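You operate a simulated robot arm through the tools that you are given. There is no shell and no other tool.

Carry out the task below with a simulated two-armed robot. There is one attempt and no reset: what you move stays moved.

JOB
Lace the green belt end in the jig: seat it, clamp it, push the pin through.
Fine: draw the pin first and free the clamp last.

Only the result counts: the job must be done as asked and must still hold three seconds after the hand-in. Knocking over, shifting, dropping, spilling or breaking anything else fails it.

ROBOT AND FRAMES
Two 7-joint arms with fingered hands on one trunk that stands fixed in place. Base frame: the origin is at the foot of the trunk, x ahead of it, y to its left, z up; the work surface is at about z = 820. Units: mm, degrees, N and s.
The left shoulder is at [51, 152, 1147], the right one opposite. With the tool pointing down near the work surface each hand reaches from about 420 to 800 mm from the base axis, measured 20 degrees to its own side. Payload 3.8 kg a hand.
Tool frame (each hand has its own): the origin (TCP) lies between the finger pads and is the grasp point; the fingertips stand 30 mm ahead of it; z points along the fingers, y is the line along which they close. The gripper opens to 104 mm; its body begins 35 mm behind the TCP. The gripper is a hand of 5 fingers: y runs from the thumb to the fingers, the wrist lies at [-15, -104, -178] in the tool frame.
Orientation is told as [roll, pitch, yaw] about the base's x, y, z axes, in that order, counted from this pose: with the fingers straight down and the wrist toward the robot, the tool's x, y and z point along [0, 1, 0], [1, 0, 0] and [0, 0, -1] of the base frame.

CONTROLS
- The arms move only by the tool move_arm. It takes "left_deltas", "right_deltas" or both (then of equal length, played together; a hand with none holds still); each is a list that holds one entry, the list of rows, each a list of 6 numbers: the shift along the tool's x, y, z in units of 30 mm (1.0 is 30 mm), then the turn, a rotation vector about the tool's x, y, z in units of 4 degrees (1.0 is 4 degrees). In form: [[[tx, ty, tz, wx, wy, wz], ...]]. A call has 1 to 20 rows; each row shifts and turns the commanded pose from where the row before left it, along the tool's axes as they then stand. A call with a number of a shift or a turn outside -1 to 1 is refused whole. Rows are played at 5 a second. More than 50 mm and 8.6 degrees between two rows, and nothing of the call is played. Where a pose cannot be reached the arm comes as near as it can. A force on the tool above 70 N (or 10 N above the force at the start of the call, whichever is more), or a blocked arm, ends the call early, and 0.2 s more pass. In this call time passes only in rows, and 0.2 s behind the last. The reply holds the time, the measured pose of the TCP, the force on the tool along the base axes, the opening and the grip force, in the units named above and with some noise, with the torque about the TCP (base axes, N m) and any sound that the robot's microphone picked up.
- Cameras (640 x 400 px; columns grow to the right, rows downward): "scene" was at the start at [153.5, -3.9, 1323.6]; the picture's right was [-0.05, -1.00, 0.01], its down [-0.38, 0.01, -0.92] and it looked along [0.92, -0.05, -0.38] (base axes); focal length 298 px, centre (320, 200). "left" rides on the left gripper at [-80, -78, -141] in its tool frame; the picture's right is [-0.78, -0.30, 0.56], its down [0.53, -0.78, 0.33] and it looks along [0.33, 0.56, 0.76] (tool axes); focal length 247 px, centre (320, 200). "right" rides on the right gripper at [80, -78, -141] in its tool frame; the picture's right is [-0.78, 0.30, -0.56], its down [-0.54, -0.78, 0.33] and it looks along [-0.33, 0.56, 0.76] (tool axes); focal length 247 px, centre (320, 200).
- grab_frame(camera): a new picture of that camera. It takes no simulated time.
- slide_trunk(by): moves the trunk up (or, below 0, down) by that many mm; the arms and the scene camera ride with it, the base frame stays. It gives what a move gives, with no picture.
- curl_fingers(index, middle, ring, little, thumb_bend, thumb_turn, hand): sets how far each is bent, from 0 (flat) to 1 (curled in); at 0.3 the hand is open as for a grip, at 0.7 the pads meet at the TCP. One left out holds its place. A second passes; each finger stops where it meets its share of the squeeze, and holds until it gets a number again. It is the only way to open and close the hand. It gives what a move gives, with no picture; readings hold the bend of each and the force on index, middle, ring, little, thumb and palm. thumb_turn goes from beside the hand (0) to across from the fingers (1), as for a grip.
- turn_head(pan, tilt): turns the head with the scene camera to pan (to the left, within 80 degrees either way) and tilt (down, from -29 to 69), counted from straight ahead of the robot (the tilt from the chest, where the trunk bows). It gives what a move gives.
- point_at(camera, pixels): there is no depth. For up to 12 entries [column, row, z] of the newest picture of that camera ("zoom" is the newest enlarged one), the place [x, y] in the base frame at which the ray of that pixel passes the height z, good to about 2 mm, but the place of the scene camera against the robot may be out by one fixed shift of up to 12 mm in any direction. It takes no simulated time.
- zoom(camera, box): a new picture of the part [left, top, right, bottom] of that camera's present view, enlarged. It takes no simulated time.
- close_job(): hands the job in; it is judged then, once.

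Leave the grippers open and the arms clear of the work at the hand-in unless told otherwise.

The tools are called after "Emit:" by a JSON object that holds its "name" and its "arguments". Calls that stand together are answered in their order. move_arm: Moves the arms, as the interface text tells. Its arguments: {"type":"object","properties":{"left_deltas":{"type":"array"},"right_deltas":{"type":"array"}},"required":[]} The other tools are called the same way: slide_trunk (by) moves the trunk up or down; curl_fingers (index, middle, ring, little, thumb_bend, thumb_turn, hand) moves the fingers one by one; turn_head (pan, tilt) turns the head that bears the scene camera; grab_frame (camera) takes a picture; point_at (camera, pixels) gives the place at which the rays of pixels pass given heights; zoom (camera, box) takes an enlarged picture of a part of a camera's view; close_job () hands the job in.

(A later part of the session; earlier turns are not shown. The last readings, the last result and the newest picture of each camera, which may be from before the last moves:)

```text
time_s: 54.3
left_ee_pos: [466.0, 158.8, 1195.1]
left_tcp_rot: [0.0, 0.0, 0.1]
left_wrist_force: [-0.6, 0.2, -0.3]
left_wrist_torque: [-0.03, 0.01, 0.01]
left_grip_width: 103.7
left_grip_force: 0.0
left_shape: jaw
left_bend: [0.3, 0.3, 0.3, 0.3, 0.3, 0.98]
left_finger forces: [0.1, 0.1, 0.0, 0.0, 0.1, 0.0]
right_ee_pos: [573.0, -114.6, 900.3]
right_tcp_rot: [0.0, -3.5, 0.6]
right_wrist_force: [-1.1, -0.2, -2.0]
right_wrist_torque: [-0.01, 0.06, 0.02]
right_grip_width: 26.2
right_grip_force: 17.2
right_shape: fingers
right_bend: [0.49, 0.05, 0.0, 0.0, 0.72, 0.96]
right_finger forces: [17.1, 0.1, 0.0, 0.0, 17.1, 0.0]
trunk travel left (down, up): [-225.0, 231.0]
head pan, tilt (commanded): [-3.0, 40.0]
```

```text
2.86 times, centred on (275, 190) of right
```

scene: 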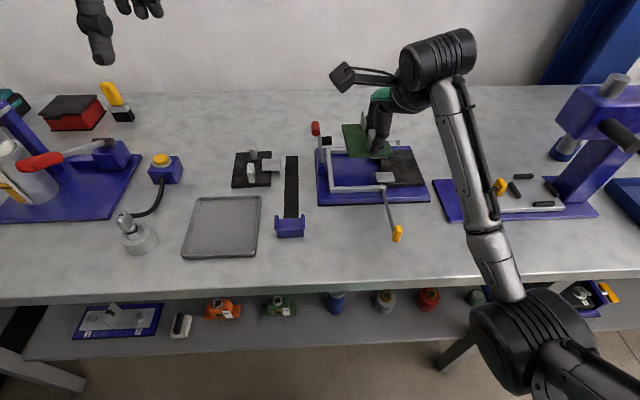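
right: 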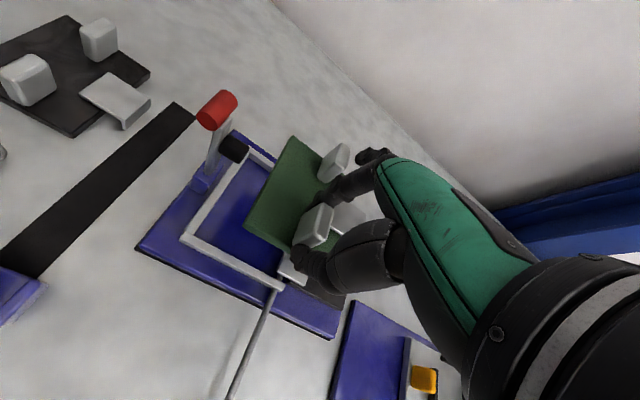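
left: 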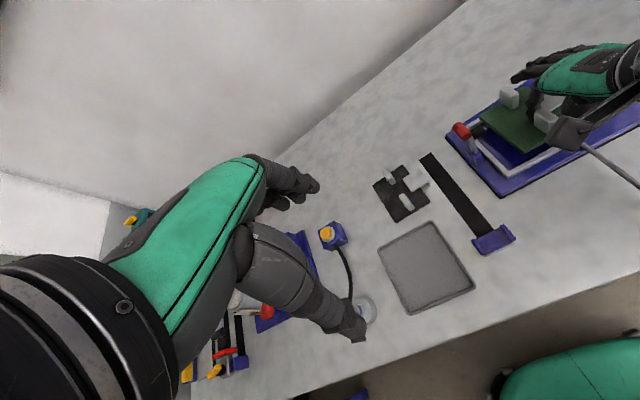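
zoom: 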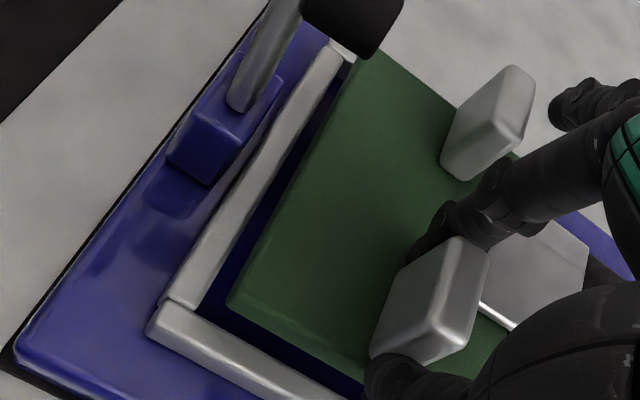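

The plate now measures level (length 109 mm at constant height) and is centred between the legs. I lower straight down 12 mm (compensating for the tilt of the tool axes) and check forces and the picture.

Emit:
{"name": "move_arm", "arguments": {"right_deltas": [[[0, -0.012, 0.2, 0, 0, 0], [0, -0.012, 0.2, 0, 0, 0]]]}}

Emit:
{"name": "zoom", "arguments": {"camera": "scene", "box": [335, 135, 415, 200]}}

Emit:
{"name": "zoom", "arguments": {"camera": "right", "box": [215, 120, 335, 260]}}

```text
time_s: 54.9
left_ee_pos: [466.2, 159.5, 1196.2]
left_tcp_rot: [0.0, -0.1, 0.0]
left_wrist_force: [-0.6, -0.4, -0.1]
left_wrist_torque: [0.04, 0.03, 0.02]
left_grip_width: 103.5
left_grip_force: 0.1
left_shape: jaw
left_bend: [0.3, 0.3, 0.3, 0.3, 0.3, 0.98]
left_finger forces: [0.0, 0.0, 0.1, 0.0, 0.0, 0.1]
right_ee_pos: [573.4, -115.9, 888.9]
right_tcp_rot: [0.0, -3.4, 0.5]
right_wrist_force: [-0.2, 0.6, -1.6]
right_wrist_torque: [-0.01, 0.08, -0.01]
right_grip_width: 26.5
right_grip_force: 16.8
right_shape: fingers
right_bend: [0.49, 0.05, 0.0, 0.0, 0.72, 0.96]
right_finger forces: [17.3, 0.0, 0.0, 0.0, 17.1, 0.0]
trunk travel left (down, up): [-225.0, 231.0]
head pan, tilt (commanded): [-3.0, 40.0]
```

```text
6.15 times, centred on (375, 168) of scene
```

zoom: 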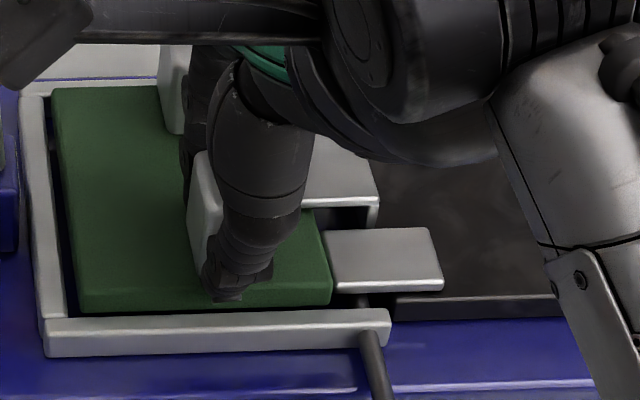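

```text
2.86 times, centred on (275, 190) of right
```

zoom: 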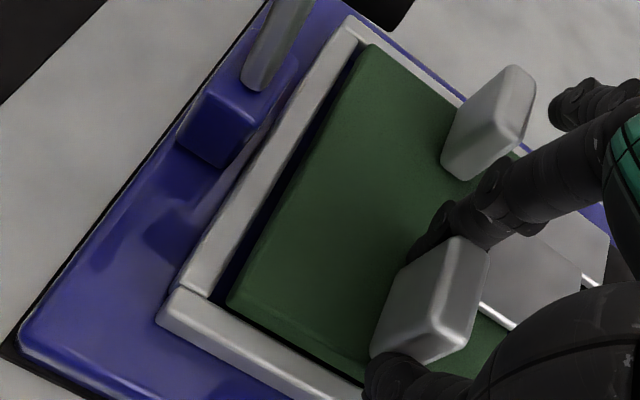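

No contact yet, and the plate is just above leg height with visible gaps on the left and near sides. I continue down 3 mm at a time.

Emit:
{"name": "move_arm", "arguments": {"right_deltas": [[[0, -0.006, 0.1, 0, 0, 0]]]}}

Emit:
{"name": "zoom", "arguments": {"camera": "right", "box": [215, 120, 335, 260]}}

Emit:
{"name": "zoom", "arguments": {"camera": "scene", "box": [335, 135, 415, 200]}}

```text
time_s: 55.3
left_ee_pos: [466.3, 158.3, 1195.7]
left_tcp_rot: [-0.1, 0.1, 0.0]
left_wrist_force: [-0.1, 0.1, 0.1]
left_wrist_torque: [-0.07, 0.01, -0.03]
left_grip_width: 103.7
left_grip_force: 0.2
left_shape: jaw
left_bend: [0.3, 0.3, 0.3, 0.3, 0.3, 0.98]
left_finger forces: [0.0, 0.0, 0.1, 0.0, 0.0, 0.0]
right_ee_pos: [573.1, -116.3, 886.7]
right_tcp_rot: [0.0, -3.5, 0.6]
right_wrist_force: [0.2, 0.2, -1.6]
right_wrist_torque: [0.0, 0.09, -0.02]
right_grip_width: 26.0
right_grip_force: 17.4
right_shape: fingers
right_bend: [0.49, 0.05, 0.0, 0.0, 0.72, 0.96]
right_finger forces: [17.3, 0.0, 0.0, 0.0, 17.1, 0.1]
trunk travel left (down, up): [-225.0, 231.0]
head pan, tilt (commanded): [-3.0, 40.0]
```

```text
2.86 times, centred on (275, 190) of right
```

zoom: 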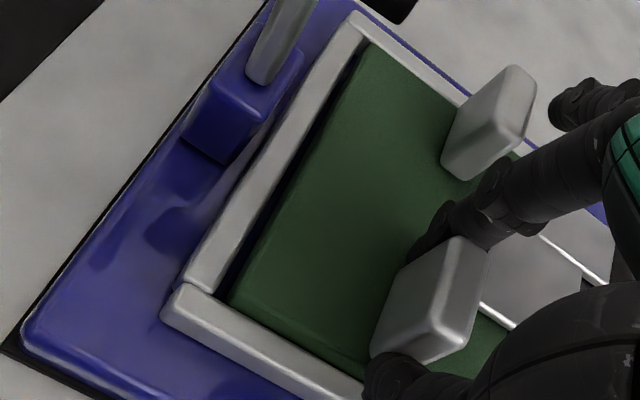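

```text
6.15 times, centred on (375, 168) of scene
```

zoom: 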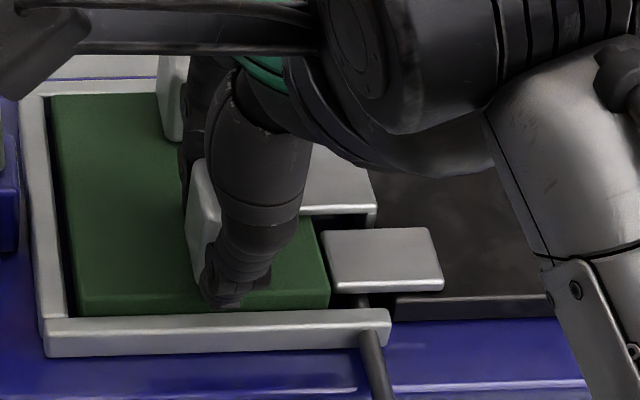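

It's still contact-free and lining up with all three legs. I lower another 3 mm.

Emit:
{"name": "move_arm", "arguments": {"right_deltas": [[[0, -0.006, 0.1, 0, 0, 0]]]}}

Emit:
{"name": "zoom", "arguments": {"camera": "right", "box": [215, 120, 335, 260]}}

```text
time_s: 55.7
left_ee_pos: [466.1, 160.1, 1195.0]
left_tcp_rot: [0.0, 0.0, 0.0]
left_wrist_force: [0.0, -0.7, -0.2]
left_wrist_torque: [0.02, 0.01, 0.0]
left_grip_width: 103.5
left_grip_force: 0.0
left_shape: jaw
left_bend: [0.3, 0.3, 0.3, 0.3, 0.3, 0.98]
left_finger forces: [0.0, 0.0, 0.1, 0.1, 0.0, 0.1]
right_ee_pos: [572.9, -115.8, 882.7]
right_tcp_rot: [0.0, -3.5, 0.6]
right_wrist_force: [0.1, 0.7, -1.7]
right_wrist_torque: [-0.02, 0.07, -0.01]
right_grip_width: 26.1
right_grip_force: 17.8
right_shape: fingers
right_bend: [0.49, 0.05, 0.0, 0.0, 0.72, 0.96]
right_finger forces: [17.4, 0.0, 0.0, 0.0, 17.2, 0.0]
trunk travel left (down, up): [-225.0, 231.0]
head pan, tilt (commanded): [-3.0, 40.0]
```

```text
2.86 times, centred on (275, 190) of right
```

zoom: 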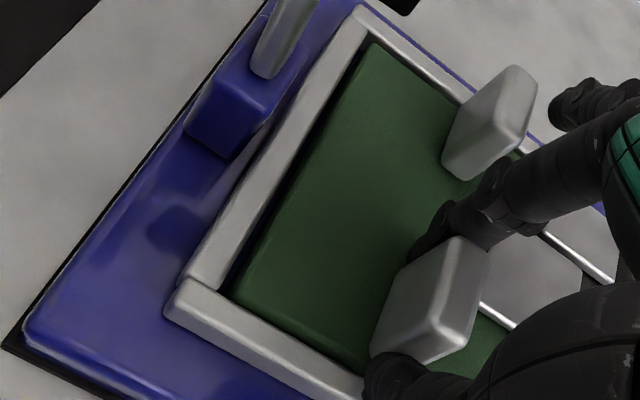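

The plate top is now about level with the legs, and there's still no contact force. I go on with 2 mm steps.

Emit:
{"name": "move_arm", "arguments": {"right_deltas": [[[0, -0.004, 0.07, 0, 0, 0]]]}}

```text
time_s: 56.1
left_ee_pos: [465.8, 159.0, 1194.9]
left_tcp_rot: [0.1, 0.1, 0.0]
left_wrist_force: [-0.6, 0.9, -0.3]
left_wrist_torque: [0.0, -0.02, 0.02]
left_grip_width: 104.1
left_grip_force: 0.2
left_shape: jaw
left_bend: [0.3, 0.3, 0.3, 0.3, 0.3, 0.98]
left_finger forces: [0.1, 0.0, 0.0, 0.1, 0.0, 0.0]
right_ee_pos: [572.8, -115.1, 881.0]
right_tcp_rot: [0.0, -3.5, 0.5]
right_wrist_force: [-0.4, 0.2, -0.9]
right_wrist_torque: [0.0, 0.08, 0.0]
right_grip_width: 26.2
right_grip_force: 17.4
right_shape: fingers
right_bend: [0.49, 0.05, 0.0, 0.0, 0.72, 0.96]
right_finger forces: [17.2, 0.1, 0.0, 0.1, 17.2, 0.1]
trunk travel left (down, up): [-225.0, 231.0]
head pan, tilt (commanded): [-3.0, 40.0]
```

Still free at TCP z 881. Another 2 mm down.

Emit:
{"name": "move_arm", "arguments": {"right_deltas": [[[0, -0.004, 0.07, 0, 0, 0]]]}}

Emit:
{"name": "zoom", "arguments": {"camera": "right", "box": [215, 120, 335, 260]}}

Emit:
{"name": "zoom", "arguments": {"camera": "scene", "box": [335, 135, 415, 200]}}

```text
time_s: 56.5
left_ee_pos: [465.1, 158.9, 1195.8]
left_tcp_rot: [0.0, 0.0, 0.0]
left_wrist_force: [0.0, 0.0, 0.3]
left_wrist_torque: [-0.01, -0.02, -0.03]
left_grip_width: 103.7
left_grip_force: 0.0
left_shape: jaw
left_bend: [0.3, 0.3, 0.3, 0.3, 0.3, 0.98]
left_finger forces: [0.1, 0.1, 0.1, 0.1, 0.0, 0.0]
right_ee_pos: [573.1, -115.1, 879.5]
right_tcp_rot: [-0.1, -3.6, 0.6]
right_wrist_force: [-1.0, -0.4, 0.6]
right_wrist_torque: [0.0, 0.06, 0.03]
right_grip_width: 26.1
right_grip_force: 18.1
right_shape: fingers
right_bend: [0.49, 0.05, 0.0, 0.0, 0.72, 0.96]
right_finger forces: [17.2, 0.0, 0.0, 0.1, 19.2, 0.1]
trunk travel left (down, up): [-225.0, 231.0]
head pan, tilt (commanded): [-3.0, 40.0]
```

```text
2.86 times, centred on (275, 190) of right
```

zoom: 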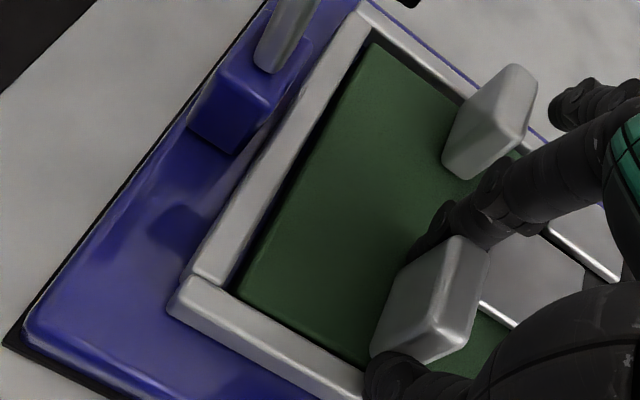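

```text
6.15 times, centred on (375, 168) of scene
```

zoom: 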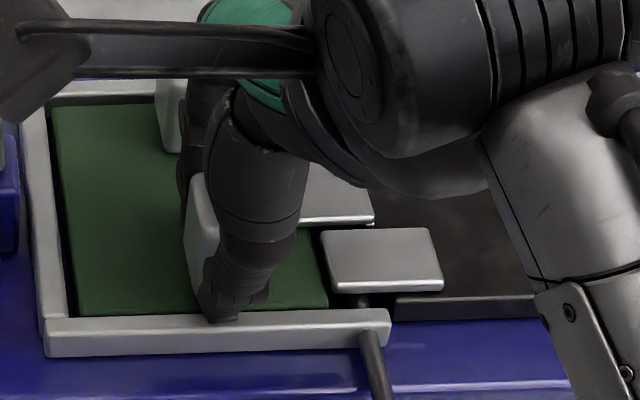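

A first light contact of about 2 N. The plate is inside the three legs in both views. I lower 1.5 mm more, carefully.

Emit:
{"name": "move_arm", "arguments": {"right_deltas": [[[0, -0.003, 0.05, 0, 0, 0]]]}}

Emit:
{"name": "zoom", "arguments": {"camera": "right", "box": [225, 190, 295, 260]}}

Emit:
{"name": "zoom", "arguments": {"camera": "scene", "box": [335, 140, 395, 200]}}

```text
time_s: 56.9
left_ee_pos: [463.6, 159.5, 1197.1]
left_tcp_rot: [0.0, 0.0, 0.0]
left_wrist_force: [-0.4, -0.2, -0.3]
left_wrist_torque: [-0.02, -0.01, 0.01]
left_grip_width: 103.6
left_grip_force: 0.1
left_shape: jaw
left_bend: [0.3, 0.3, 0.3, 0.3, 0.3, 0.98]
left_finger forces: [0.0, 0.0, 0.0, 0.0, 0.1, 0.1]
right_ee_pos: [573.0, -115.2, 877.9]
right_tcp_rot: [0.1, -3.8, 0.6]
right_wrist_force: [-2.0, -1.2, 6.8]
right_wrist_torque: [0.08, 0.18, 0.01]
right_grip_width: 26.2
right_grip_force: 21.9
right_shape: fingers
right_bend: [0.49, 0.05, 0.0, 0.0, 0.72, 0.97]
right_finger forces: [17.9, 0.0, 0.1, 0.0, 26.1, 0.0]
trunk travel left (down, up): [-225.0, 231.0]
head pan, tilt (commanded): [-3.0, 40.0]
```

```text
5.71 times, centred on (260, 225) of right
```

zoom: 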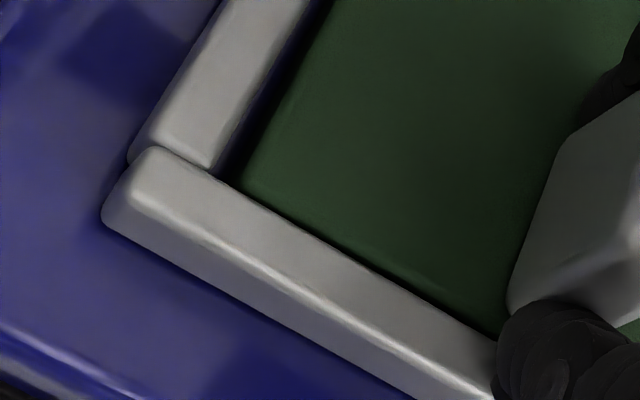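

```text
6.67 times, centred on (365, 170) of scene
```

zoom: 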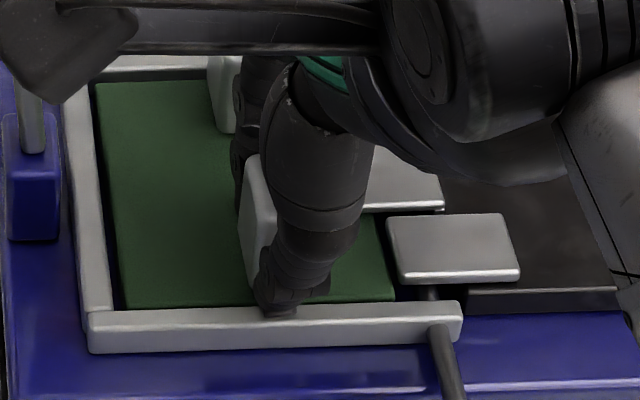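

The thumb now reads 26 N: its tip touches the near leg's top, while the plate is visibly nested just inside all the legs (gap of about 3 mm on the left, as intended). I raise 1.5 mm to unload the thumb, then open thumb and index so that the plate settles into the pocket.

Emit:
{"name": "move_arm", "arguments": {"right_deltas": [[[0, 0.003, -0.05, 0, 0, 0]]]}}

Emit:
{"name": "curl_fingers", "arguments": {"hand": "right", "index": 0.44, "thumb_bend": 0.64}}

Emit:
{"name": "zoom", "arguments": {"camera": "right", "box": [215, 120, 335, 260]}}

Emit:
{"name": "zoom", "arguments": {"camera": "scene", "box": [335, 135, 415, 200]}}

```text
time_s: 57.3
left_ee_pos: [465.5, 160.1, 1195.2]
left_tcp_rot: [0.0, 0.0, 0.0]
left_wrist_force: [0.5, -0.3, 1.3]
left_wrist_torque: [-0.01, 0.0, -0.02]
left_grip_width: 103.7
left_grip_force: 0.1
left_shape: jaw
left_bend: [0.3, 0.3, 0.3, 0.3, 0.3, 0.98]
left_finger forces: [0.0, 0.1, 0.1, 0.1, 0.0, 0.0]
right_ee_pos: [572.1, -115.9, 879.7]
right_tcp_rot: [0.1, -3.4, 0.7]
right_wrist_force: [0.6, -0.4, 5.2]
right_wrist_torque: [0.02, 0.07, 0.01]
right_grip_width: 26.3
right_grip_force: 20.7
right_shape: fingers
right_bend: [0.49, 0.05, 0.0, 0.0, 0.73, 0.97]
right_finger forces: [17.5, 0.0, 0.1, 0.0, 23.1, 0.0]
trunk travel left (down, up): [-225.0, 231.0]
head pan, tilt (commanded): [-3.0, 40.0]
```

```text
time_s: 58.3
left_ee_pos: [463.9, 158.1, 1196.4]
left_tcp_rot: [0.0, 0.0, 0.0]
left_wrist_force: [0.1, -0.8, -0.1]
left_wrist_torque: [-0.02, 0.02, -0.02]
left_grip_width: 103.6
left_grip_force: 0.1
left_shape: jaw
left_bend: [0.3, 0.3, 0.3, 0.3, 0.3, 0.98]
left_finger forces: [0.0, 0.1, 0.0, 0.1, 0.1, 0.0]
right_ee_pos: [572.3, -114.6, 880.8]
right_tcp_rot: [0.0, -3.5, 0.6]
right_wrist_force: [2.2, -0.2, 9.5]
right_wrist_torque: [0.17, 0.04, -0.04]
right_grip_width: 35.0
right_grip_force: 5.7
right_shape: fingers
right_bend: [0.44, 0.05, 0.0, 0.0, 0.7, 0.97]
right_finger forces: [0.3, 0.1, 0.0, 0.1, 10.7, 0.0]
trunk travel left (down, up): [-225.0, 231.0]
head pan, tilt (commanded): [-3.0, 40.0]
```

```text
2.86 times, centred on (275, 190) of right
```

zoom: 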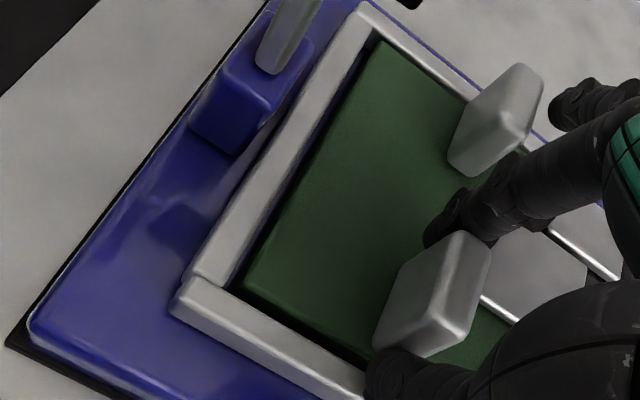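

```text
6.15 times, centred on (375, 168) of scene
```

zoom: 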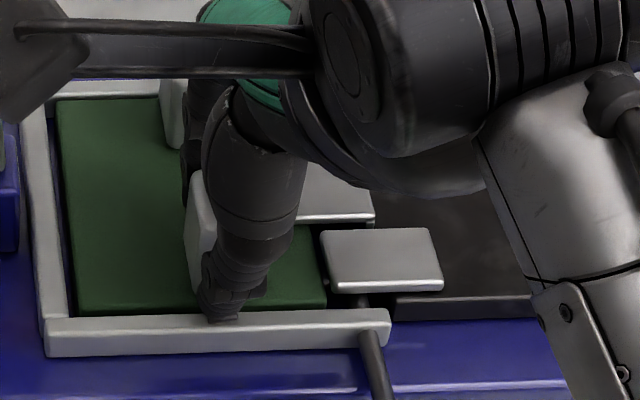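

The index is free and the plate has settled slightly, but the thumb tip pushes on the near leg (10 N) as it opens. I raise the hand 4 mm to take the thumb off the leg.

Emit:
{"name": "move_arm", "arguments": {"right_deltas": [[[0, 0.004, -0.07, 0, 0, 0], [0, 0.004, -0.07, 0, 0, 0]]]}}

Emit:
{"name": "zoom", "arguments": {"camera": "right", "box": [215, 120, 335, 260]}}

```text
time_s: 58.9
left_ee_pos: [466.2, 159.4, 1194.8]
left_tcp_rot: [0.1, 0.1, 0.0]
left_wrist_force: [0.3, -0.8, 0.1]
left_wrist_torque: [0.01, -0.02, -0.01]
left_grip_width: 103.6
left_grip_force: 0.1
left_shape: jaw
left_bend: [0.3, 0.3, 0.3, 0.3, 0.3, 0.98]
left_finger forces: [0.0, 0.1, 0.1, 0.0, 0.0, 0.1]
right_ee_pos: [571.7, -115.7, 881.4]
right_tcp_rot: [-0.1, -3.3, 0.7]
right_wrist_force: [0.8, 0.0, -1.0]
right_wrist_torque: [0.01, 0.02, -0.01]
right_grip_width: 42.3
right_grip_force: 0.2
right_shape: fingers
right_bend: [0.44, 0.05, 0.0, 0.0, 0.64, 0.97]
right_finger forces: [0.3, 0.0, 0.0, 0.0, 0.1, 0.0]
trunk travel left (down, up): [-225.0, 231.0]
head pan, tilt (commanded): [-3.0, 40.0]
```

```text
2.86 times, centred on (275, 190) of right
```

zoom: 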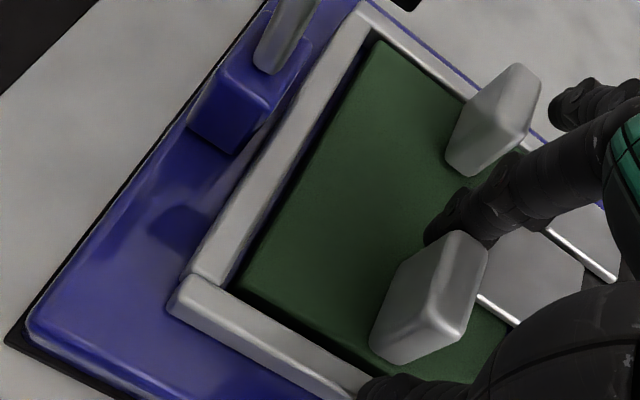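

Both fingers are free (0.3 N and 0.1 N). I open the index a touch more and rise straight up, slowly at first.

Emit:
{"name": "curl_fingers", "arguments": {"hand": "right", "index": 0.41, "thumb_bend": 0.6}}

Emit:
{"name": "move_arm", "arguments": {"right_deltas": [[[0, 0.012, -0.2, 0, 0, 0], [0, 0.018, -0.3, 0, 0, 0], [0, 0.03, -0.5, 0, 0, 0], [0, 0.04, -0.7, 0, 0, 0], [0, 0.04, -0.7, 0, 0, 0], [0, 0.04, -0.7, 0, 0, 0]]]}}

Emit:
{"name": "zoom", "arguments": {"camera": "right", "box": [180, 110, 340, 290]}}

Emit:
{"name": "zoom", "arguments": {"camera": "scene", "box": [305, 110, 435, 215]}}

```text
time_s: 59.9
left_ee_pos: [466.3, 159.5, 1195.2]
left_tcp_rot: [0.1, 0.0, 0.0]
left_wrist_force: [0.9, 0.9, 0.3]
left_wrist_torque: [0.0, 0.01, -0.01]
left_grip_width: 103.7
left_grip_force: 0.1
left_shape: jaw
left_bend: [0.3, 0.3, 0.3, 0.3, 0.3, 0.98]
left_finger forces: [0.1, 0.1, 0.1, 0.0, 0.1, 0.0]
right_ee_pos: [571.7, -113.8, 883.0]
right_tcp_rot: [0.0, -3.5, 0.5]
right_wrist_force: [0.1, -0.2, 0.2]
right_wrist_torque: [0.0, -0.02, -0.01]
right_grip_width: 50.5
right_grip_force: 0.1
right_shape: fingers
right_bend: [0.41, 0.05, 0.0, 0.0, 0.6, 0.96]
right_finger forces: [0.0, 0.0, 0.1, 0.0, 0.0, 0.0]
trunk travel left (down, up): [-225.0, 231.0]
head pan, tilt (commanded): [-3.0, 40.0]
```

```text
time_s: 61.3
left_ee_pos: [464.9, 159.3, 1195.6]
left_tcp_rot: [0.1, -0.1, 0.0]
left_wrist_force: [-0.5, -0.5, -0.3]
left_wrist_torque: [0.02, -0.03, 0.0]
left_grip_width: 103.8
left_grip_force: 0.0
left_shape: jaw
left_bend: [0.3, 0.3, 0.3, 0.3, 0.3, 0.98]
left_finger forces: [0.1, 0.0, 0.0, 0.0, 0.0, 0.0]
right_ee_pos: [571.9, -115.6, 976.7]
right_tcp_rot: [0.0, -3.5, 0.5]
right_wrist_force: [-0.1, 0.4, 0.0]
right_wrist_torque: [-0.02, -0.06, -0.01]
right_grip_width: 50.5
right_grip_force: 0.1
right_shape: fingers
right_bend: [0.41, 0.05, 0.0, 0.0, 0.6, 0.96]
right_finger forces: [0.0, 0.0, 0.1, 0.0, 0.0, 0.0]
trunk travel left (down, up): [-225.0, 231.0]
head pan, tilt (commanded): [-3.0, 40.0]
```

```text
2.22 times, centred on (260, 200) of right
```

zoom: 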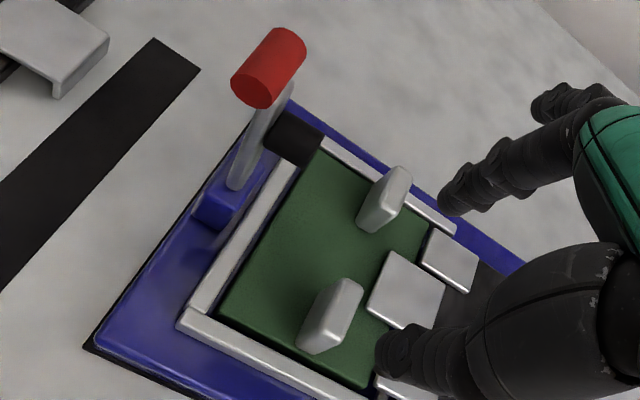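

```text
3.81 times, centred on (370, 162) of scene
```

zoom: 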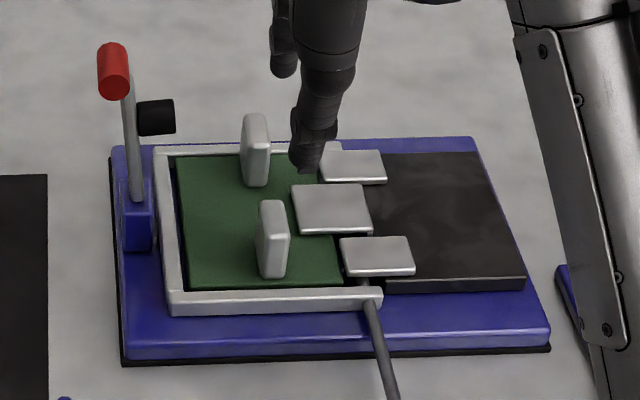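

The green end now sits in the pocket with its loop between the two fixed loops. I withdraw the right hand back and to the right (undoing the 3.5° tilt), so that I can inspect the seating from above.

Emit:
{"name": "move_arm", "arguments": {"right_deltas": [[[0, 0, -0.5, 0, 0, 0], [-0.69, -0.62, 0, 0.125, 0, 0], [-0.69, -0.62, 0, 0.125, 0, 0], [-0.69, -0.62, 0, 0.125, 0, 0], [-0.69, -0.62, 0, 0.125, 0, 0], [-0.69, -0.62, 0, 0.125, 0, 0], [-0.69, -0.62, 0, 0.125, 0, 0], [-0.69, -0.62, 0, 0.125, 0, 0]]]}}

Emit:
{"name": "grab_frame", "arguments": {"camera": "scene"}}

Emit:
{"name": "zoom", "arguments": {"camera": "scene", "box": [325, 135, 420, 210]}}

Emit:
{"name": "grab_frame", "arguments": {"camera": "right"}}

Emit:
{"name": "zoom", "arguments": {"camera": "right", "box": [150, 30, 300, 190]}}

```text
time_s: 63.1
left_ee_pos: [464.8, 159.2, 1195.7]
left_tcp_rot: [0.1, 0.0, 0.0]
left_wrist_force: [0.9, -1.0, -0.1]
left_wrist_torque: [0.03, 0.01, -0.01]
left_grip_width: 103.5
left_grip_force: 0.1
left_shape: jaw
left_bend: [0.3, 0.3, 0.3, 0.3, 0.3, 0.98]
left_finger forces: [0.0, 0.1, 0.0, 0.1, 0.0, 0.0]
right_ee_pos: [443.0, -261.8, 987.1]
right_tcp_rot: [0.1, 0.1, 0.6]
right_wrist_force: [0.6, 0.4, -0.3]
right_wrist_torque: [-0.01, -0.02, 0.04]
right_grip_width: 51.0
right_grip_force: 0.0
right_shape: fingers
right_bend: [0.41, 0.05, 0.0, 0.0, 0.6, 0.96]
right_finger forces: [0.1, 0.1, 0.1, 0.0, 0.0, 0.0]
trunk travel left (down, up): [-225.0, 231.0]
head pan, tilt (commanded): [-3.0, 40.0]
```

```text
taken
```

scene: 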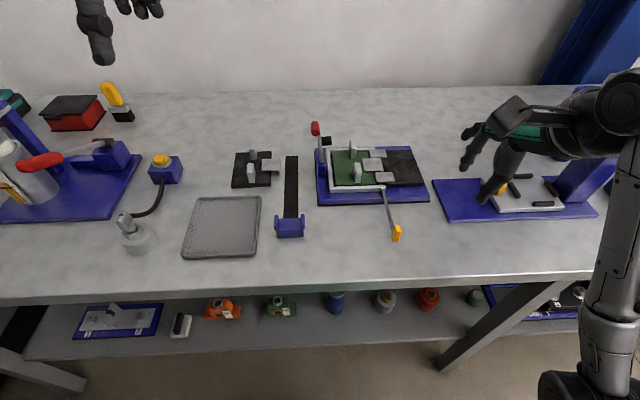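

```text
5.33 times, centred on (372, 172) of scene
```

zoom: 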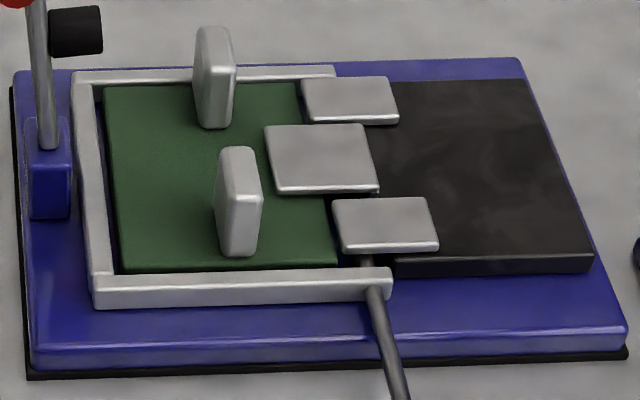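

```text
taken
```

right: 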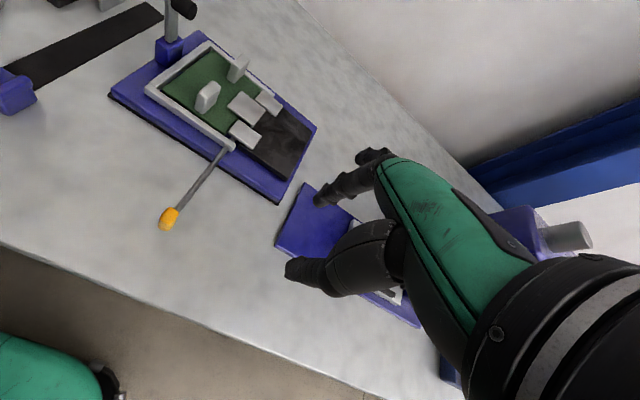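

```text
2.50 times, centred on (225, 110) of right
```

zoom: 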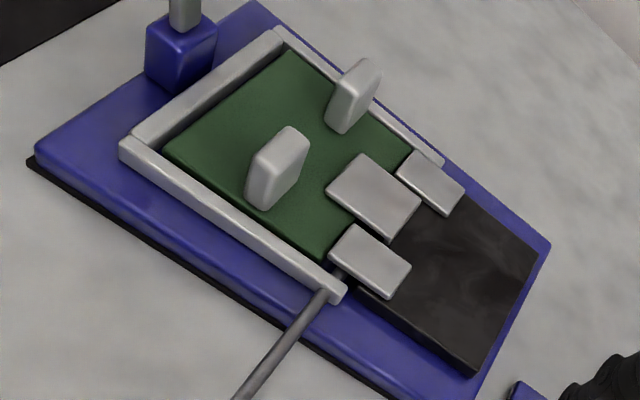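

It's nested well. Now I check the y alignment against the pin: I zoom in closer with the right camera on the loop area and query edges.

Emit:
{"name": "zoom", "arguments": {"camera": "right", "box": [205, 75, 285, 165]}}

```text
4.44 times, centred on (245, 120) of right
```

zoom: 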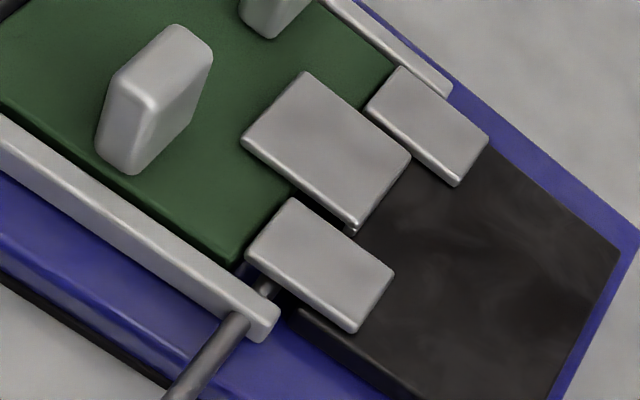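

I query the loop corners at z=850, the plate edges at 844, and the pin axis.

Emit:
{"name": "point_at", "arguments": {"camera": "zoom", "pixels": [[242, 135, 850], [303, 72, 850], [411, 155, 850], [352, 225, 850], [293, 197, 850], [246, 250, 850], [355, 333, 850], [393, 272, 850], [235, 262, 844], [297, 312, 844], [268, 288, 845], [215, 345, 845]]}}

Emit:
{"name": "point_at", "arguments": {"camera": "zoom", "pixels": [[400, 67, 850], [365, 107, 850], [455, 185, 850], [488, 140, 850], [0, 115, 842], [280, 325, 842], [400, 72, 844], [330, 0, 842], [450, 90, 842]]}}

```text
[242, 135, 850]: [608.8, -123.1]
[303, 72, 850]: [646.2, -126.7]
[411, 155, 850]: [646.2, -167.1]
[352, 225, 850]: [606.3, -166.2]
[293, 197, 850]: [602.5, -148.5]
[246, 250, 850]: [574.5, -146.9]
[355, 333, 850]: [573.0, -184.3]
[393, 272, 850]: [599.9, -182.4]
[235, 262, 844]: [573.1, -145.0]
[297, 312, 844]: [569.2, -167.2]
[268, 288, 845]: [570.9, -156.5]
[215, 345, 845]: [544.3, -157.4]
```

```text
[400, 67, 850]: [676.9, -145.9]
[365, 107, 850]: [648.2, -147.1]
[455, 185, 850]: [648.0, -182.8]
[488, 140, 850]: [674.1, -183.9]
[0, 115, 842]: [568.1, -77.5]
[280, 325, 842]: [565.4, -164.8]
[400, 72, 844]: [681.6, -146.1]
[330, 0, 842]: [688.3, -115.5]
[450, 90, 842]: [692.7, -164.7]
```

The seating is excellent: the pin axis is at y ≈ -156.7, and the green loop's open span runs from -145 to -167, centred at -156. The loop lies at x 607–646, inside the 601–648 gap. Now the clamp. I shape the left hand into a firm "beak" (index, middle and thumb together; ring and little flat) and bring it to the left of the lever, well clear of it.

Emit:
{"name": "curl_fingers", "arguments": {"hand": "left", "index": 0.7, "middle": 0.7, "ring": 0.0, "little": 0.0, "thumb_bend": 0.66}}

Emit:
{"name": "move_arm", "arguments": {"left_deltas": [[[-0.35, 0.5, 0.7, 0, 0, 0], [-0.35, 0.5, 0.7, 0, 0, 0], [-0.35, 0.5, 0.7, 0, 0, 0], [-0.35, 0.5, 0.7, 0, 0, 0], [-0.35, 0.5, 0.7, 0, 0, 0], [-0.35, 0.5, 0.7, 0, 0, 0], [-0.35, 0.5, 0.7, 0, 0, 0], [-0.35, 0.5, 0.7, 0, 0, 0], [-0.35, 0.5, 0.7, 0, 0, 0], [-0.2, 0.5, 0.4, 0, 0, 0]]]}}

Emit:
{"name": "grab_frame", "arguments": {"camera": "left"}}

Emit:
{"name": "grab_frame", "arguments": {"camera": "scene"}}

```text
time_s: 64.1
left_ee_pos: [465.1, 159.7, 1195.2]
left_tcp_rot: [-0.1, 0.0, -0.1]
left_wrist_force: [0.1, -0.4, -0.4]
left_wrist_torque: [-0.02, 0.02, 0.03]
left_grip_width: 6.4
left_grip_force: 0.0
left_shape: fingers
left_bend: [0.7, 0.7, 0.0, 0.0, 0.66, 0.98]
left_finger forces: [0.0, 0.0, 0.0, 0.1, 0.0, 0.1]
right_ee_pos: [443.5, -260.2, 987.3]
right_tcp_rot: [0.0, -0.1, 0.6]
right_wrist_force: [0.7, -1.0, 0.8]
right_wrist_torque: [0.0, -0.02, -0.01]
right_grip_width: 50.9
right_grip_force: 0.1
right_shape: fingers
right_bend: [0.41, 0.05, 0.0, 0.0, 0.6, 0.96]
right_finger forces: [0.1, 0.0, 0.0, 0.0, 0.0, 0.0]
trunk travel left (down, up): [-225.0, 231.0]
head pan, tilt (commanded): [-3.0, 40.0]
```

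```text
time_s: 66.3
left_ee_pos: [615.7, 57.9, 993.6]
left_tcp_rot: [0.0, 0.0, 0.0]
left_wrist_force: [-0.7, 0.2, -0.3]
left_wrist_torque: [0.0, 0.02, -0.01]
left_grip_width: 6.0
left_grip_force: 0.1
left_shape: fingers
left_bend: [0.7, 0.7, 0.0, 0.0, 0.66, 0.98]
left_finger forces: [0.1, 0.0, 0.0, 0.1, 0.1, 0.1]
right_ee_pos: [444.2, -260.5, 986.8]
right_tcp_rot: [0.0, -0.1, 0.6]
right_wrist_force: [0.4, -0.3, 0.0]
right_wrist_torque: [0.01, -0.02, 0.0]
right_grip_width: 50.9
right_grip_force: 0.1
right_shape: fingers
right_bend: [0.41, 0.05, 0.0, 0.0, 0.6, 0.96]
right_finger forces: [0.0, 0.0, 0.0, 0.1, 0.1, 0.1]
trunk travel left (down, up): [-225.0, 231.0]
head pan, tilt (commanded): [-3.0, 40.0]
```

```text
taken
```

left: 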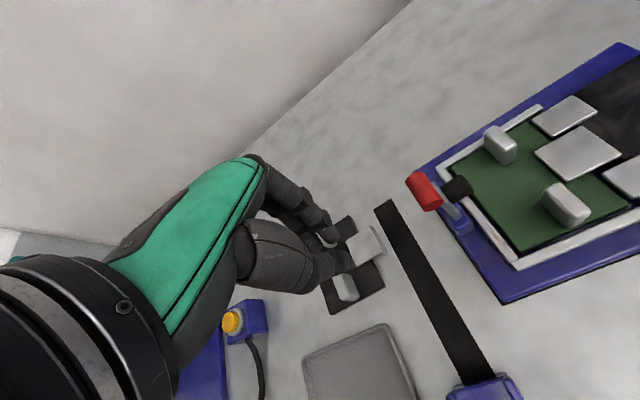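

```text
taken
```

scene: 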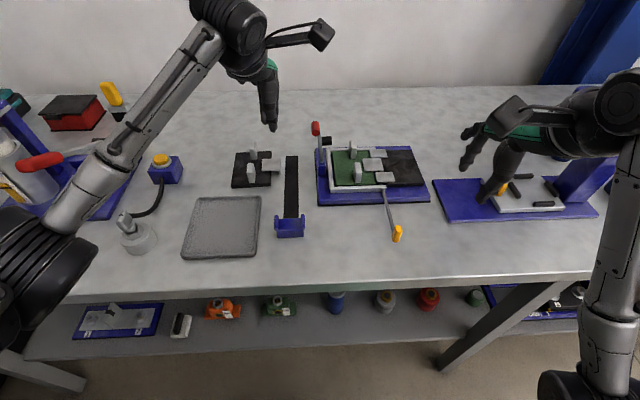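

The left hand is at (616,58,994), left of the lever. Its camera shows the red knob at (423,190) and the green plate seated. I zoom and measure the lever from here.

Emit:
{"name": "zoom", "arguments": {"camera": "left", "box": [395, 150, 495, 250]}}

```text
4.00 times, centred on (445, 200) of left
```

zoom: 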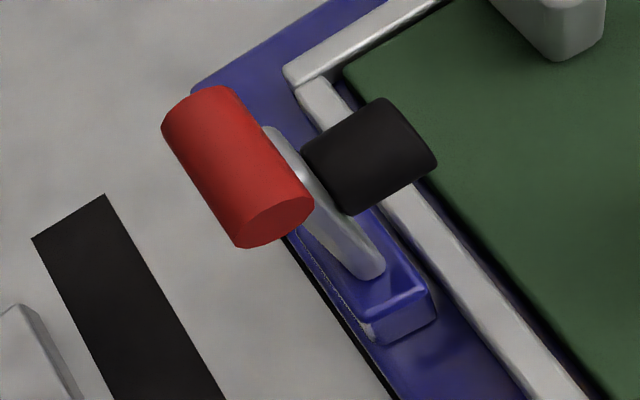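

I query the knob centre (238,165), its ends, the arm foot (370,268) and the pad at candidate heights.

Emit:
{"name": "point_at", "arguments": {"camera": "zoom", "pixels": [[238, 165, 940], [238, 165, 950], [238, 165, 960], [203, 105, 950], [275, 222, 950], [372, 270, 850], [372, 270, 856], [435, 310, 850], [355, 318, 850], [370, 345, 837], [330, 155, 911], [420, 150, 911]]}}

```text
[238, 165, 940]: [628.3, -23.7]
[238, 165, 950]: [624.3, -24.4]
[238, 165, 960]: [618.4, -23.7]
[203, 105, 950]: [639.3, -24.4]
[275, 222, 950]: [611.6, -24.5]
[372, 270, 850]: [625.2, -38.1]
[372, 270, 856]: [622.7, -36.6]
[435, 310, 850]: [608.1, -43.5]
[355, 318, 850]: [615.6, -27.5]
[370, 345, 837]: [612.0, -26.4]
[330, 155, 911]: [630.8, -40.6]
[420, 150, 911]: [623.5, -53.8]
```

Knob centre ≈ (624.5,-24,950), arm foot ≈ (625,-38,850), so the lever swings on a radius of about 101 mm. I bring the beak just left of the knob at the right height, with no contact yet.

Emit:
{"name": "move_arm", "arguments": {"left_deltas": [[[-0.53, 0.02, 0.28, 0, 0, 0], [-0.53, 0, 0.28, 0, 0, 0], [-0.53, 0, 0.28, 0, 0, 0]]]}}

Emit:
{"name": "zoom", "arguments": {"camera": "scene", "box": [265, 70, 405, 200]}}

Emit:
{"name": "zoom", "arguments": {"camera": "left", "box": [260, 130, 460, 300]}}

```text
time_s: 67.1
left_ee_pos: [616.0, 9.6, 969.1]
left_tcp_rot: [0.0, 0.0, 0.0]
left_wrist_force: [-0.6, -0.1, -0.8]
left_wrist_torque: [-0.01, 0.0, 0.02]
left_grip_width: 6.2
left_grip_force: 0.2
left_shape: fingers
left_bend: [0.7, 0.7, 0.0, 0.0, 0.66, 0.98]
left_finger forces: [0.0, 0.1, 0.0, 0.0, 0.0, 0.0]
right_ee_pos: [444.1, -261.3, 986.5]
right_tcp_rot: [0.0, 0.0, 0.5]
right_wrist_force: [0.4, -0.4, -0.4]
right_wrist_torque: [0.02, 0.02, 0.0]
right_grip_width: 50.9
right_grip_force: 0.1
right_shape: fingers
right_bend: [0.41, 0.05, 0.0, 0.0, 0.6, 0.96]
right_finger forces: [0.1, 0.1, 0.0, 0.0, 0.0, 0.0]
trunk travel left (down, up): [-225.0, 231.0]
head pan, tilt (commanded): [-3.0, 40.0]
```

```text
3.08 times, centred on (335, 135) of scene
```

zoom: 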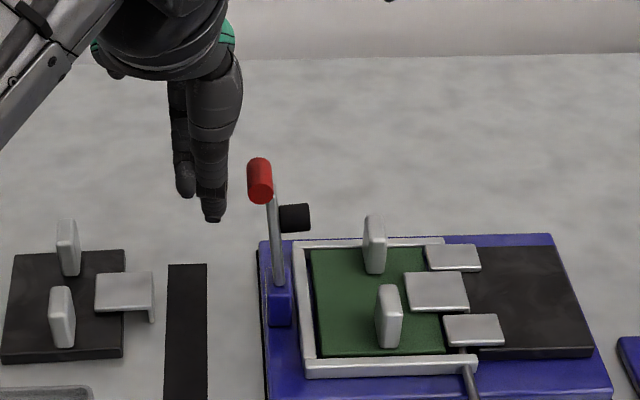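

```text
2.35 times, centred on (360, 215) of left
```

zoom: 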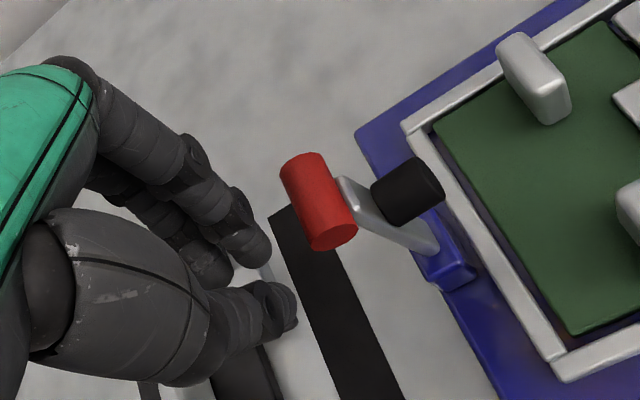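

The beak is about 10 mm left of the knob. I start pushing the knob to the right along its arc, up to roughly 15° of lever tilt, and check forces.

Emit:
{"name": "move_arm", "arguments": {"left_deltas": [[[-0.3, 0, 0.03, 0, 0, 0], [-0.45, 0, -0.08, 0, 0, 0], [-0.45, 0, -0.05, 0, 0, 0], [-0.42, 0, 0.01, 0, 0, 0]]]}}

Emit:
{"name": "zoom", "arguments": {"camera": "scene", "box": [280, 80, 420, 210]}}

Emit:
{"name": "zoom", "arguments": {"camera": "left", "box": [260, 130, 460, 300]}}

```text
time_s: 68.1
left_ee_pos: [615.8, -37.5, 972.0]
left_tcp_rot: [0.0, 0.0, 0.0]
left_wrist_force: [0.0, -0.3, -1.1]
left_wrist_torque: [0.01, -0.01, 0.01]
left_grip_width: 6.2
left_grip_force: 0.6
left_shape: fingers
left_bend: [0.7, 0.7, 0.0, 0.0, 0.66, 0.98]
left_finger forces: [0.2, 0.0, 0.0, 0.0, 0.1, 0.0]
right_ee_pos: [442.4, -261.0, 986.2]
right_tcp_rot: [0.0, 0.0, 0.6]
right_wrist_force: [-0.4, -0.3, 0.5]
right_wrist_torque: [0.0, 0.01, 0.02]
right_grip_width: 51.0
right_grip_force: 0.1
right_shape: fingers
right_bend: [0.41, 0.05, 0.0, 0.0, 0.6, 0.96]
right_finger forces: [0.1, 0.1, 0.0, 0.1, 0.1, 0.0]
trunk travel left (down, up): [-225.0, 231.0]
head pan, tilt (commanded): [-3.0, 40.0]
```

```text
3.08 times, centred on (350, 145) of scene
```

zoom: 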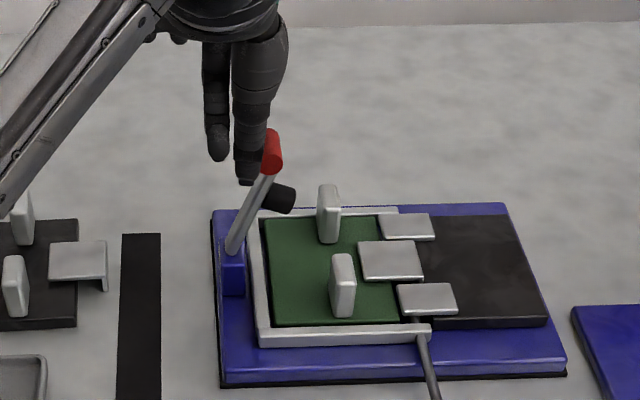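

```text
2.35 times, centred on (360, 215) of left
```

zoom: 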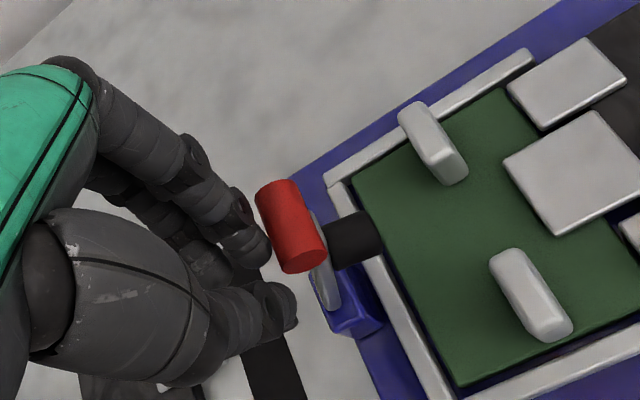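

The lever follows easily and tilts about 17° with almost no force. I continue along the arc to about 45°.

Emit:
{"name": "move_arm", "arguments": {"left_deltas": [[[-0.467, 0, 0.05, 0, 0, 0], [-0.433, 0, 0.133, 0, 0, 0], [-0.4, 0, 0.183, 0, 0, 0], [-0.39, 0, 0.23, 0, 0, 0]]]}}

Emit:
{"name": "zoom", "arguments": {"camera": "scene", "box": [290, 90, 420, 210]}}

Emit:
{"name": "zoom", "arguments": {"camera": "left", "box": [260, 130, 460, 300]}}

```text
time_s: 69.1
left_ee_pos: [616.2, -88.2, 954.6]
left_tcp_rot: [0.1, 0.0, 0.0]
left_wrist_force: [-0.3, -0.2, -0.3]
left_wrist_torque: [-0.02, -0.01, 0.04]
left_grip_width: 6.0
left_grip_force: 0.0
left_shape: fingers
left_bend: [0.7, 0.7, 0.0, 0.0, 0.66, 0.98]
left_finger forces: [0.1, 0.1, 0.0, 0.1, 0.1, 0.0]
right_ee_pos: [444.0, -260.6, 986.5]
right_tcp_rot: [-0.1, 0.0, 0.5]
right_wrist_force: [0.2, 0.2, 0.0]
right_wrist_torque: [0.03, 0.0, 0.0]
right_grip_width: 50.7
right_grip_force: 0.1
right_shape: fingers
right_bend: [0.41, 0.05, 0.0, 0.0, 0.6, 0.96]
right_finger forces: [0.0, 0.0, 0.0, 0.0, 0.0, 0.1]
trunk travel left (down, up): [-225.0, 231.0]
head pan, tilt (commanded): [-3.0, 40.0]
```

```text
3.33 times, centred on (355, 150) of scene
```

zoom: 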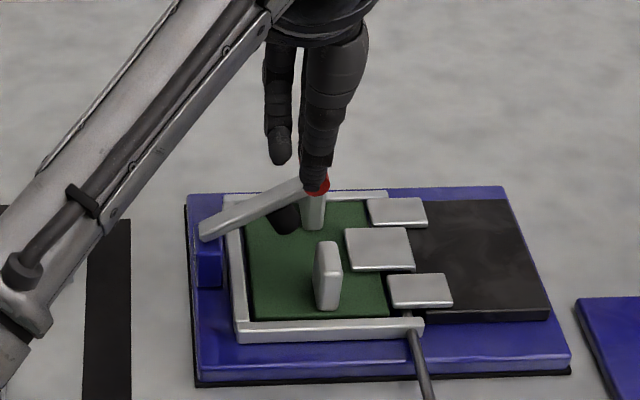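

```text
2.35 times, centred on (360, 215) of left
```

zoom: 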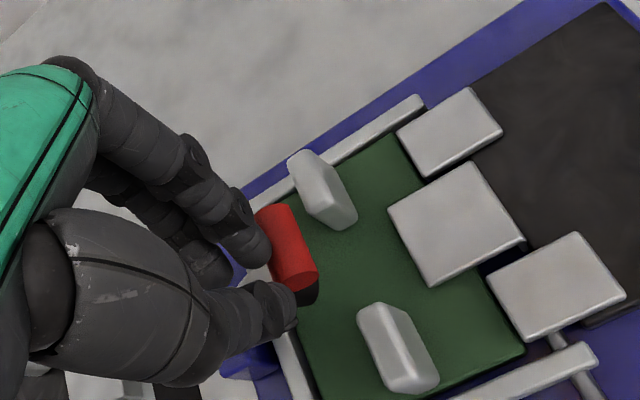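

The lever is past halfway, still with negligible force. I continue down the arc more slowly.

Emit:
{"name": "move_arm", "arguments": {"left_deltas": [[[-0.393, 0, 0.287, 0, 0, 0], [-0.317, 0, 0.333, 0, 0, 0], [-0.25, 0, 0.367, 0, 0, 0]]]}}

Emit:
{"name": "zoom", "arguments": {"camera": "scene", "box": [300, 100, 420, 210]}}

Emit:
{"name": "zoom", "arguments": {"camera": "left", "box": [260, 130, 460, 300]}}

```text
time_s: 69.9
left_ee_pos: [616.0, -117.0, 923.2]
left_tcp_rot: [0.0, 0.0, 0.0]
left_wrist_force: [-1.2, 0.2, -0.5]
left_wrist_torque: [0.01, -0.01, -0.03]
left_grip_width: 6.1
left_grip_force: 0.0
left_shape: fingers
left_bend: [0.7, 0.7, 0.0, 0.0, 0.66, 0.98]
left_finger forces: [0.0, 0.1, 0.0, 0.1, 0.1, 0.1]
right_ee_pos: [442.9, -260.4, 987.1]
right_tcp_rot: [0.0, 0.0, 0.6]
right_wrist_force: [1.0, -0.1, 0.9]
right_wrist_torque: [-0.01, -0.02, -0.01]
right_grip_width: 51.0
right_grip_force: 0.0
right_shape: fingers
right_bend: [0.41, 0.05, 0.0, 0.0, 0.6, 0.96]
right_finger forces: [0.0, 0.1, 0.1, 0.0, 0.0, 0.0]
trunk travel left (down, up): [-225.0, 231.0]
head pan, tilt (commanded): [-3.0, 40.0]
```

```text
3.64 times, centred on (360, 155) of scene
```

zoom: 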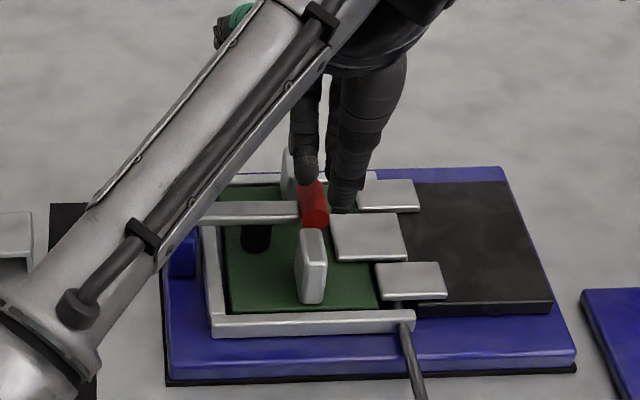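

```text
2.35 times, centred on (360, 215) of left
```

zoom: 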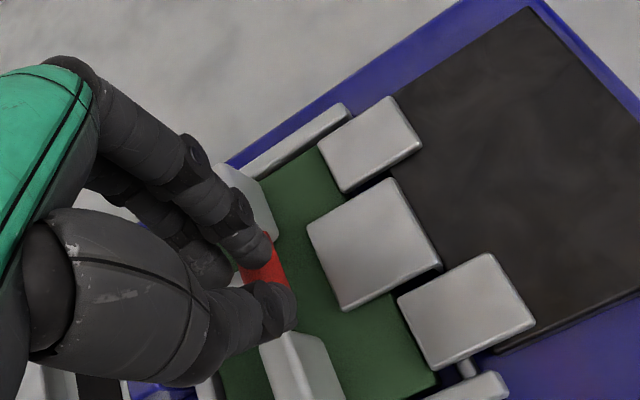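

The lever has dropped almost flat onto the belt, ahead of my fingers, with no force on the hand. I locate the knob in the scene picture before pressing it down.

Emit:
{"name": "point_at", "arguments": {"camera": "scene", "pixels": [[358, 156, 860], [358, 156, 870], [358, 156, 880], [330, 157, 860]]}}

Emit:
{"name": "zoom", "arguments": {"camera": "right", "box": [150, 20, 310, 190]}}

```text
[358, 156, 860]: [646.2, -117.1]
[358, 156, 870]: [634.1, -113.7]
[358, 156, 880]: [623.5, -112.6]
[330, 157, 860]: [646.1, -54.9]
```

```text
2.35 times, centred on (230, 105) of right
```

zoom: 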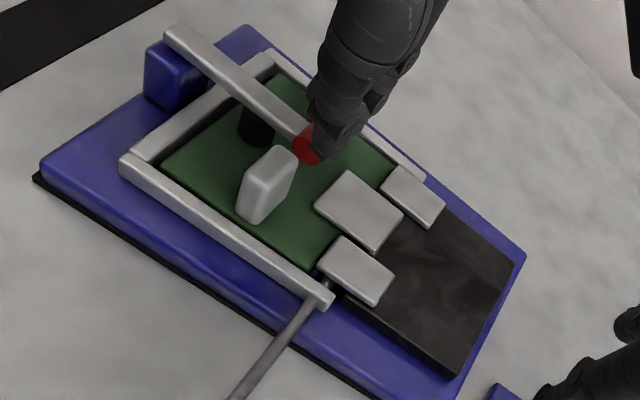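

The right camera shows the arm lying nearly level with the pad on the green belt and the knob at (303,148) in the zoom. I query the knob and arm.

Emit:
{"name": "point_at", "arguments": {"camera": "zoom", "pixels": [[303, 148, 860], [303, 148, 870], [303, 148, 880], [295, 120, 870], [172, 32, 860], [172, 32, 870], [250, 95, 870], [258, 143, 845]]}}

```text
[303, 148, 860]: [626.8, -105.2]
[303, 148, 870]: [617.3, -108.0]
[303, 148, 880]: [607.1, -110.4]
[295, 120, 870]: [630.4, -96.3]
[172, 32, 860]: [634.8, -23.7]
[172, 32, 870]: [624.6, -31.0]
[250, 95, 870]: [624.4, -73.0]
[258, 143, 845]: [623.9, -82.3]
```

The arm lies level at z ≈ 870 with the knob near y -112, so the pad already rests on the belt. I centre the index above the knob and press down in small steps to make sure that the clamp closes firmly.

Emit:
{"name": "move_arm", "arguments": {"left_deltas": [[[0.3, 0, 0, 0, 0, 0], [0, 0, 0.15, 0, 0, 0], [0, 0, 0.12, 0, 0, 0]]]}}

Emit:
{"name": "zoom", "arguments": {"camera": "right", "box": [150, 20, 310, 190]}}

```text
time_s: 70.7
left_ee_pos: [614.9, -107.3, 916.5]
left_tcp_rot: [0.0, 0.0, 0.0]
left_wrist_force: [0.3, 0.3, 1.1]
left_wrist_torque: [0.01, 0.01, -0.03]
left_grip_width: 6.0
left_grip_force: 0.1
left_shape: fingers
left_bend: [0.7, 0.7, 0.0, 0.0, 0.66, 0.98]
left_finger forces: [0.0, 0.0, 0.0, 0.0, 0.0, 0.0]
right_ee_pos: [443.9, -260.4, 986.1]
right_tcp_rot: [0.0, 0.1, 0.6]
right_wrist_force: [-0.5, 0.6, 0.5]
right_wrist_torque: [0.0, -0.02, 0.0]
right_grip_width: 50.6
right_grip_force: 0.1
right_shape: fingers
right_bend: [0.41, 0.05, 0.0, 0.0, 0.6, 0.96]
right_finger forces: [0.0, 0.0, 0.0, 0.1, 0.1, 0.1]
trunk travel left (down, up): [-225.0, 231.0]
head pan, tilt (commanded): [-3.0, 40.0]
```

```text
2.35 times, centred on (230, 105) of right
```

zoom: 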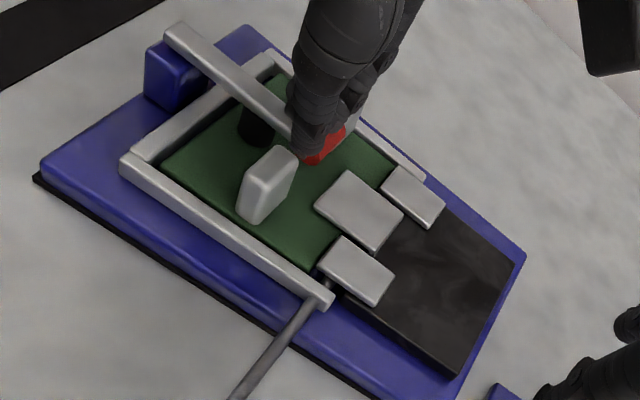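

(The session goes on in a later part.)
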